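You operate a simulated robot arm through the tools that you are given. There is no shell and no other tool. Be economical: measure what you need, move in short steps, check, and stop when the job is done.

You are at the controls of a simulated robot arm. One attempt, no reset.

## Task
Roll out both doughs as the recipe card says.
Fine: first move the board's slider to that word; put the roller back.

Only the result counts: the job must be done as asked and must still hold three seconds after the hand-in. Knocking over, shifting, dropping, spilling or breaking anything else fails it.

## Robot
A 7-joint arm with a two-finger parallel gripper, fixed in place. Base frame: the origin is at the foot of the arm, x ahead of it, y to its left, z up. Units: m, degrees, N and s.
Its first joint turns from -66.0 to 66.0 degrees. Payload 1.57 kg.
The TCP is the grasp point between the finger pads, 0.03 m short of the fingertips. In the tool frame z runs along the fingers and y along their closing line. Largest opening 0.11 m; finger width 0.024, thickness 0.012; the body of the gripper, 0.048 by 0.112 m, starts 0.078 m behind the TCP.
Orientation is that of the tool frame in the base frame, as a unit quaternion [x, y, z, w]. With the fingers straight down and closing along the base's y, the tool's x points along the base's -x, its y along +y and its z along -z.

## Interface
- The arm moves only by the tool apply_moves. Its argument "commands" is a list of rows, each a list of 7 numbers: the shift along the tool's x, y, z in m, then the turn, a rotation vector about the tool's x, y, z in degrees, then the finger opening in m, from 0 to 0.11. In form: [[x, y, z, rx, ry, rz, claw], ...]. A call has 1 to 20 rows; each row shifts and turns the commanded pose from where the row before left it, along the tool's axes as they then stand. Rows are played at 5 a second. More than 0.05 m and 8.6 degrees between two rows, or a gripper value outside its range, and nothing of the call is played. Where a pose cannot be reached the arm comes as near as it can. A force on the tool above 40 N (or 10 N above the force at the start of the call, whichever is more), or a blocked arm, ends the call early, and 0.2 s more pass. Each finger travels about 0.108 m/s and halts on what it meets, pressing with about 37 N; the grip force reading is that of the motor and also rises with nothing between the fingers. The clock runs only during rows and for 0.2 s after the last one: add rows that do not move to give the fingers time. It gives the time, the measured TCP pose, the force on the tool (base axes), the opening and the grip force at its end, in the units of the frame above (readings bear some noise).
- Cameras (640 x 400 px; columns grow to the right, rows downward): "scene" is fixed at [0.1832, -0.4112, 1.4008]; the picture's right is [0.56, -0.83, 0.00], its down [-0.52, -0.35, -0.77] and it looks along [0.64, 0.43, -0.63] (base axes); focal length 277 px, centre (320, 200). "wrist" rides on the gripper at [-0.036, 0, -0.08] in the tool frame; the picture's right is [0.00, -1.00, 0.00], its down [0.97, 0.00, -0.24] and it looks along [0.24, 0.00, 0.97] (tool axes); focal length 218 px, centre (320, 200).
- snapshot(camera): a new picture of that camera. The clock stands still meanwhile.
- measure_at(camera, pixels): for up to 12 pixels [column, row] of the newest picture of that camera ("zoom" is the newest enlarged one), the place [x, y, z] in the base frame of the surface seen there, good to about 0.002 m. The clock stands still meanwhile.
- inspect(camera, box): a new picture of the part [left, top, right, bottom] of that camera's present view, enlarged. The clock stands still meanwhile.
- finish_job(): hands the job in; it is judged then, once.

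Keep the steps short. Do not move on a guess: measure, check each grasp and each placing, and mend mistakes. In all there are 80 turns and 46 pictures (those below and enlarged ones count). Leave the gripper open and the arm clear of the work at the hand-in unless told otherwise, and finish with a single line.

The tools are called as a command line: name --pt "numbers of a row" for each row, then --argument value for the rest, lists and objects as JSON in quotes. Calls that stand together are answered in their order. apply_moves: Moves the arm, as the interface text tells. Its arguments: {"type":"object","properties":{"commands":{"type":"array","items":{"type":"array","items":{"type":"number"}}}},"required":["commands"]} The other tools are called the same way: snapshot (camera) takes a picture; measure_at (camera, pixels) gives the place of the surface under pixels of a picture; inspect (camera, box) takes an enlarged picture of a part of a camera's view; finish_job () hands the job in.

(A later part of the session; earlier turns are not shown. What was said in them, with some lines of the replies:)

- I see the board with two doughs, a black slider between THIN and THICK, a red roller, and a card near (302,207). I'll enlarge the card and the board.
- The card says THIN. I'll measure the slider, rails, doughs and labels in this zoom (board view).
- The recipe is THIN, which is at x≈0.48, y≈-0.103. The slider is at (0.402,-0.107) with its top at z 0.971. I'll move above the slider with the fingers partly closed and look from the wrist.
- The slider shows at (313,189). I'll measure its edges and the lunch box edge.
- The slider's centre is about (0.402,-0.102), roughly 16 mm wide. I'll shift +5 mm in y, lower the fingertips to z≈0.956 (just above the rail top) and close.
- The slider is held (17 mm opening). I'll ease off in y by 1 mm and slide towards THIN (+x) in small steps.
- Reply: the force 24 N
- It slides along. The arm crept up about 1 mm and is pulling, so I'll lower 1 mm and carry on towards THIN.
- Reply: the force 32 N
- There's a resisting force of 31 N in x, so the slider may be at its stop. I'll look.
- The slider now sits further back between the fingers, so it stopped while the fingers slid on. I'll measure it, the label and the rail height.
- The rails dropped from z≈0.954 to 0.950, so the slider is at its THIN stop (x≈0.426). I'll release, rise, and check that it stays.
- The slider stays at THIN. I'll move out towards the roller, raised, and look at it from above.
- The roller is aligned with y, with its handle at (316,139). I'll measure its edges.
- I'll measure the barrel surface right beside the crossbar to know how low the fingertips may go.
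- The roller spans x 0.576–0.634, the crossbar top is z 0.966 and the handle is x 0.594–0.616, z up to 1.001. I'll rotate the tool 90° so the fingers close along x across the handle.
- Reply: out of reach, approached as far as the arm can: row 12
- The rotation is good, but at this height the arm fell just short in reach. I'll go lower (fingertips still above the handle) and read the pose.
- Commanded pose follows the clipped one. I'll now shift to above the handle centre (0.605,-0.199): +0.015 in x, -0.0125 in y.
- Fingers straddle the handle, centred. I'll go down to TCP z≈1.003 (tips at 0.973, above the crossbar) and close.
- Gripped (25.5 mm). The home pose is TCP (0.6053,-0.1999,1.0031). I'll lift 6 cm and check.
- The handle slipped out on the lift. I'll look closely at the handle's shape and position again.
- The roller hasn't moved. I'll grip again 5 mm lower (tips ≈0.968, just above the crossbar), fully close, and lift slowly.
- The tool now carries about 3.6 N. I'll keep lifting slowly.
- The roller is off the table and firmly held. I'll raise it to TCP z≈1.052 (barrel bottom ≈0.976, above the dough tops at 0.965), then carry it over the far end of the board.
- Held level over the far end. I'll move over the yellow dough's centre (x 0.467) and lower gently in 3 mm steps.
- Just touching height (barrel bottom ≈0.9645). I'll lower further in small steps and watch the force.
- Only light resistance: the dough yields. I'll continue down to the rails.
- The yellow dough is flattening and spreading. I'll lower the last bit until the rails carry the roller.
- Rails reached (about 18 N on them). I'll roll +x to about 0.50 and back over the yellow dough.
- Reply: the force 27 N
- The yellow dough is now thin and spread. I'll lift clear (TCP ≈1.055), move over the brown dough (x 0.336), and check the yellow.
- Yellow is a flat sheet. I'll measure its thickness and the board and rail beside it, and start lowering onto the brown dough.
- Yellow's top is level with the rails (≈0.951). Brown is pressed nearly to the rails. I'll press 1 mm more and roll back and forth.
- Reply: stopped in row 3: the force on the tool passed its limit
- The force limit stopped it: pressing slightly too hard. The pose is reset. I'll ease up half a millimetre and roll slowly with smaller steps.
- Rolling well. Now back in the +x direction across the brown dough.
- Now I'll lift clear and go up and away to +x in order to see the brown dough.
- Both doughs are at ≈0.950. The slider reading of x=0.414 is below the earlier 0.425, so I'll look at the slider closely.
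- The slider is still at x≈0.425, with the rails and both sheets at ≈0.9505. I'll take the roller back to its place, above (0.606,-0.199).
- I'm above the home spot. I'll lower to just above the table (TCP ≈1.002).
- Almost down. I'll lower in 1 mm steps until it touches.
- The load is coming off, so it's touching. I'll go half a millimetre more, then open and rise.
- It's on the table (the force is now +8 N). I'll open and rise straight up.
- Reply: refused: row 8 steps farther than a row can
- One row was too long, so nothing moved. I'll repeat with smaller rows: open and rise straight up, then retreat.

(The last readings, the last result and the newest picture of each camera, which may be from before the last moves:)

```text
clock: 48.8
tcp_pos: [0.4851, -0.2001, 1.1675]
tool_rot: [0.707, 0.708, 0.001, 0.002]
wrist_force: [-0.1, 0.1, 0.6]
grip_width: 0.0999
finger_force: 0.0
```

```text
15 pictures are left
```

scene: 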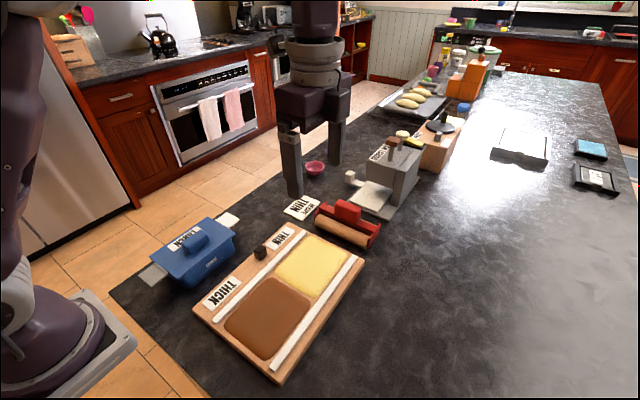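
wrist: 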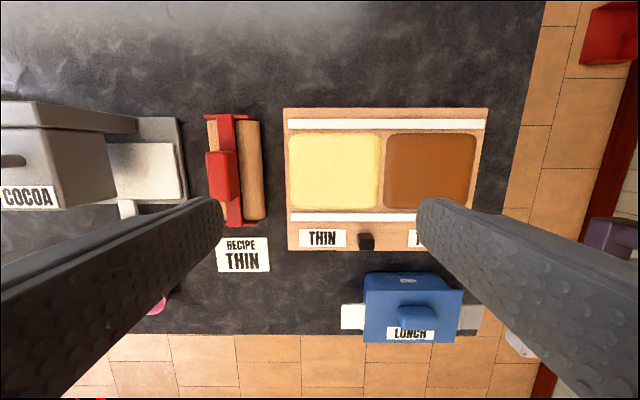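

I'll check the roller's resting position, the doughs and the rails.

measure_at --camera "scene" --pixels '[[348, 205], [340, 202], [358, 208], [345, 234], [319, 212], [377, 226], [310, 262], [268, 315], [258, 251], [350, 268], [230, 308], [300, 300]]'

inspect --camera "scene" --box '[180, 180, 390, 390]'

```text
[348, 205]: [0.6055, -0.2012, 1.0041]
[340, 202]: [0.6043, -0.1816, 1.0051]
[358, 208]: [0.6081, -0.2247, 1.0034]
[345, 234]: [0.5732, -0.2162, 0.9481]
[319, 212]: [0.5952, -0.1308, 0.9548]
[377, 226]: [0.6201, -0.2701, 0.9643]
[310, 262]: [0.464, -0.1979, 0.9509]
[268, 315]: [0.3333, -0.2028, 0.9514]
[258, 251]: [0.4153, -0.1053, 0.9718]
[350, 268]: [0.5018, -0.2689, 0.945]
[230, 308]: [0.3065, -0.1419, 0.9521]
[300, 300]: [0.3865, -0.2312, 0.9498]
```

```text
1.90 times, centred on (285, 285) of scene
```

zoom: 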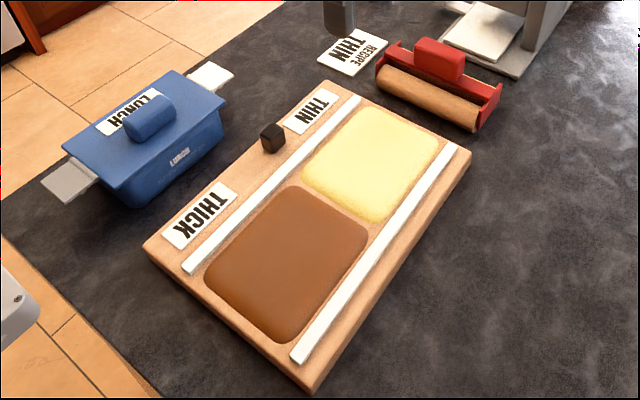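

The roller is back within about 2 mm, both doughs are level with the THIN rails, the slider is at its THIN stop, and the arm is clear with the gripper open. I'm handing in.

finish_job

```text
The job is handed in.
```

I set the slider to THIN, rolled both doughs level with the rails, put the roller back within about 2 mm of its start, and handed the job in.
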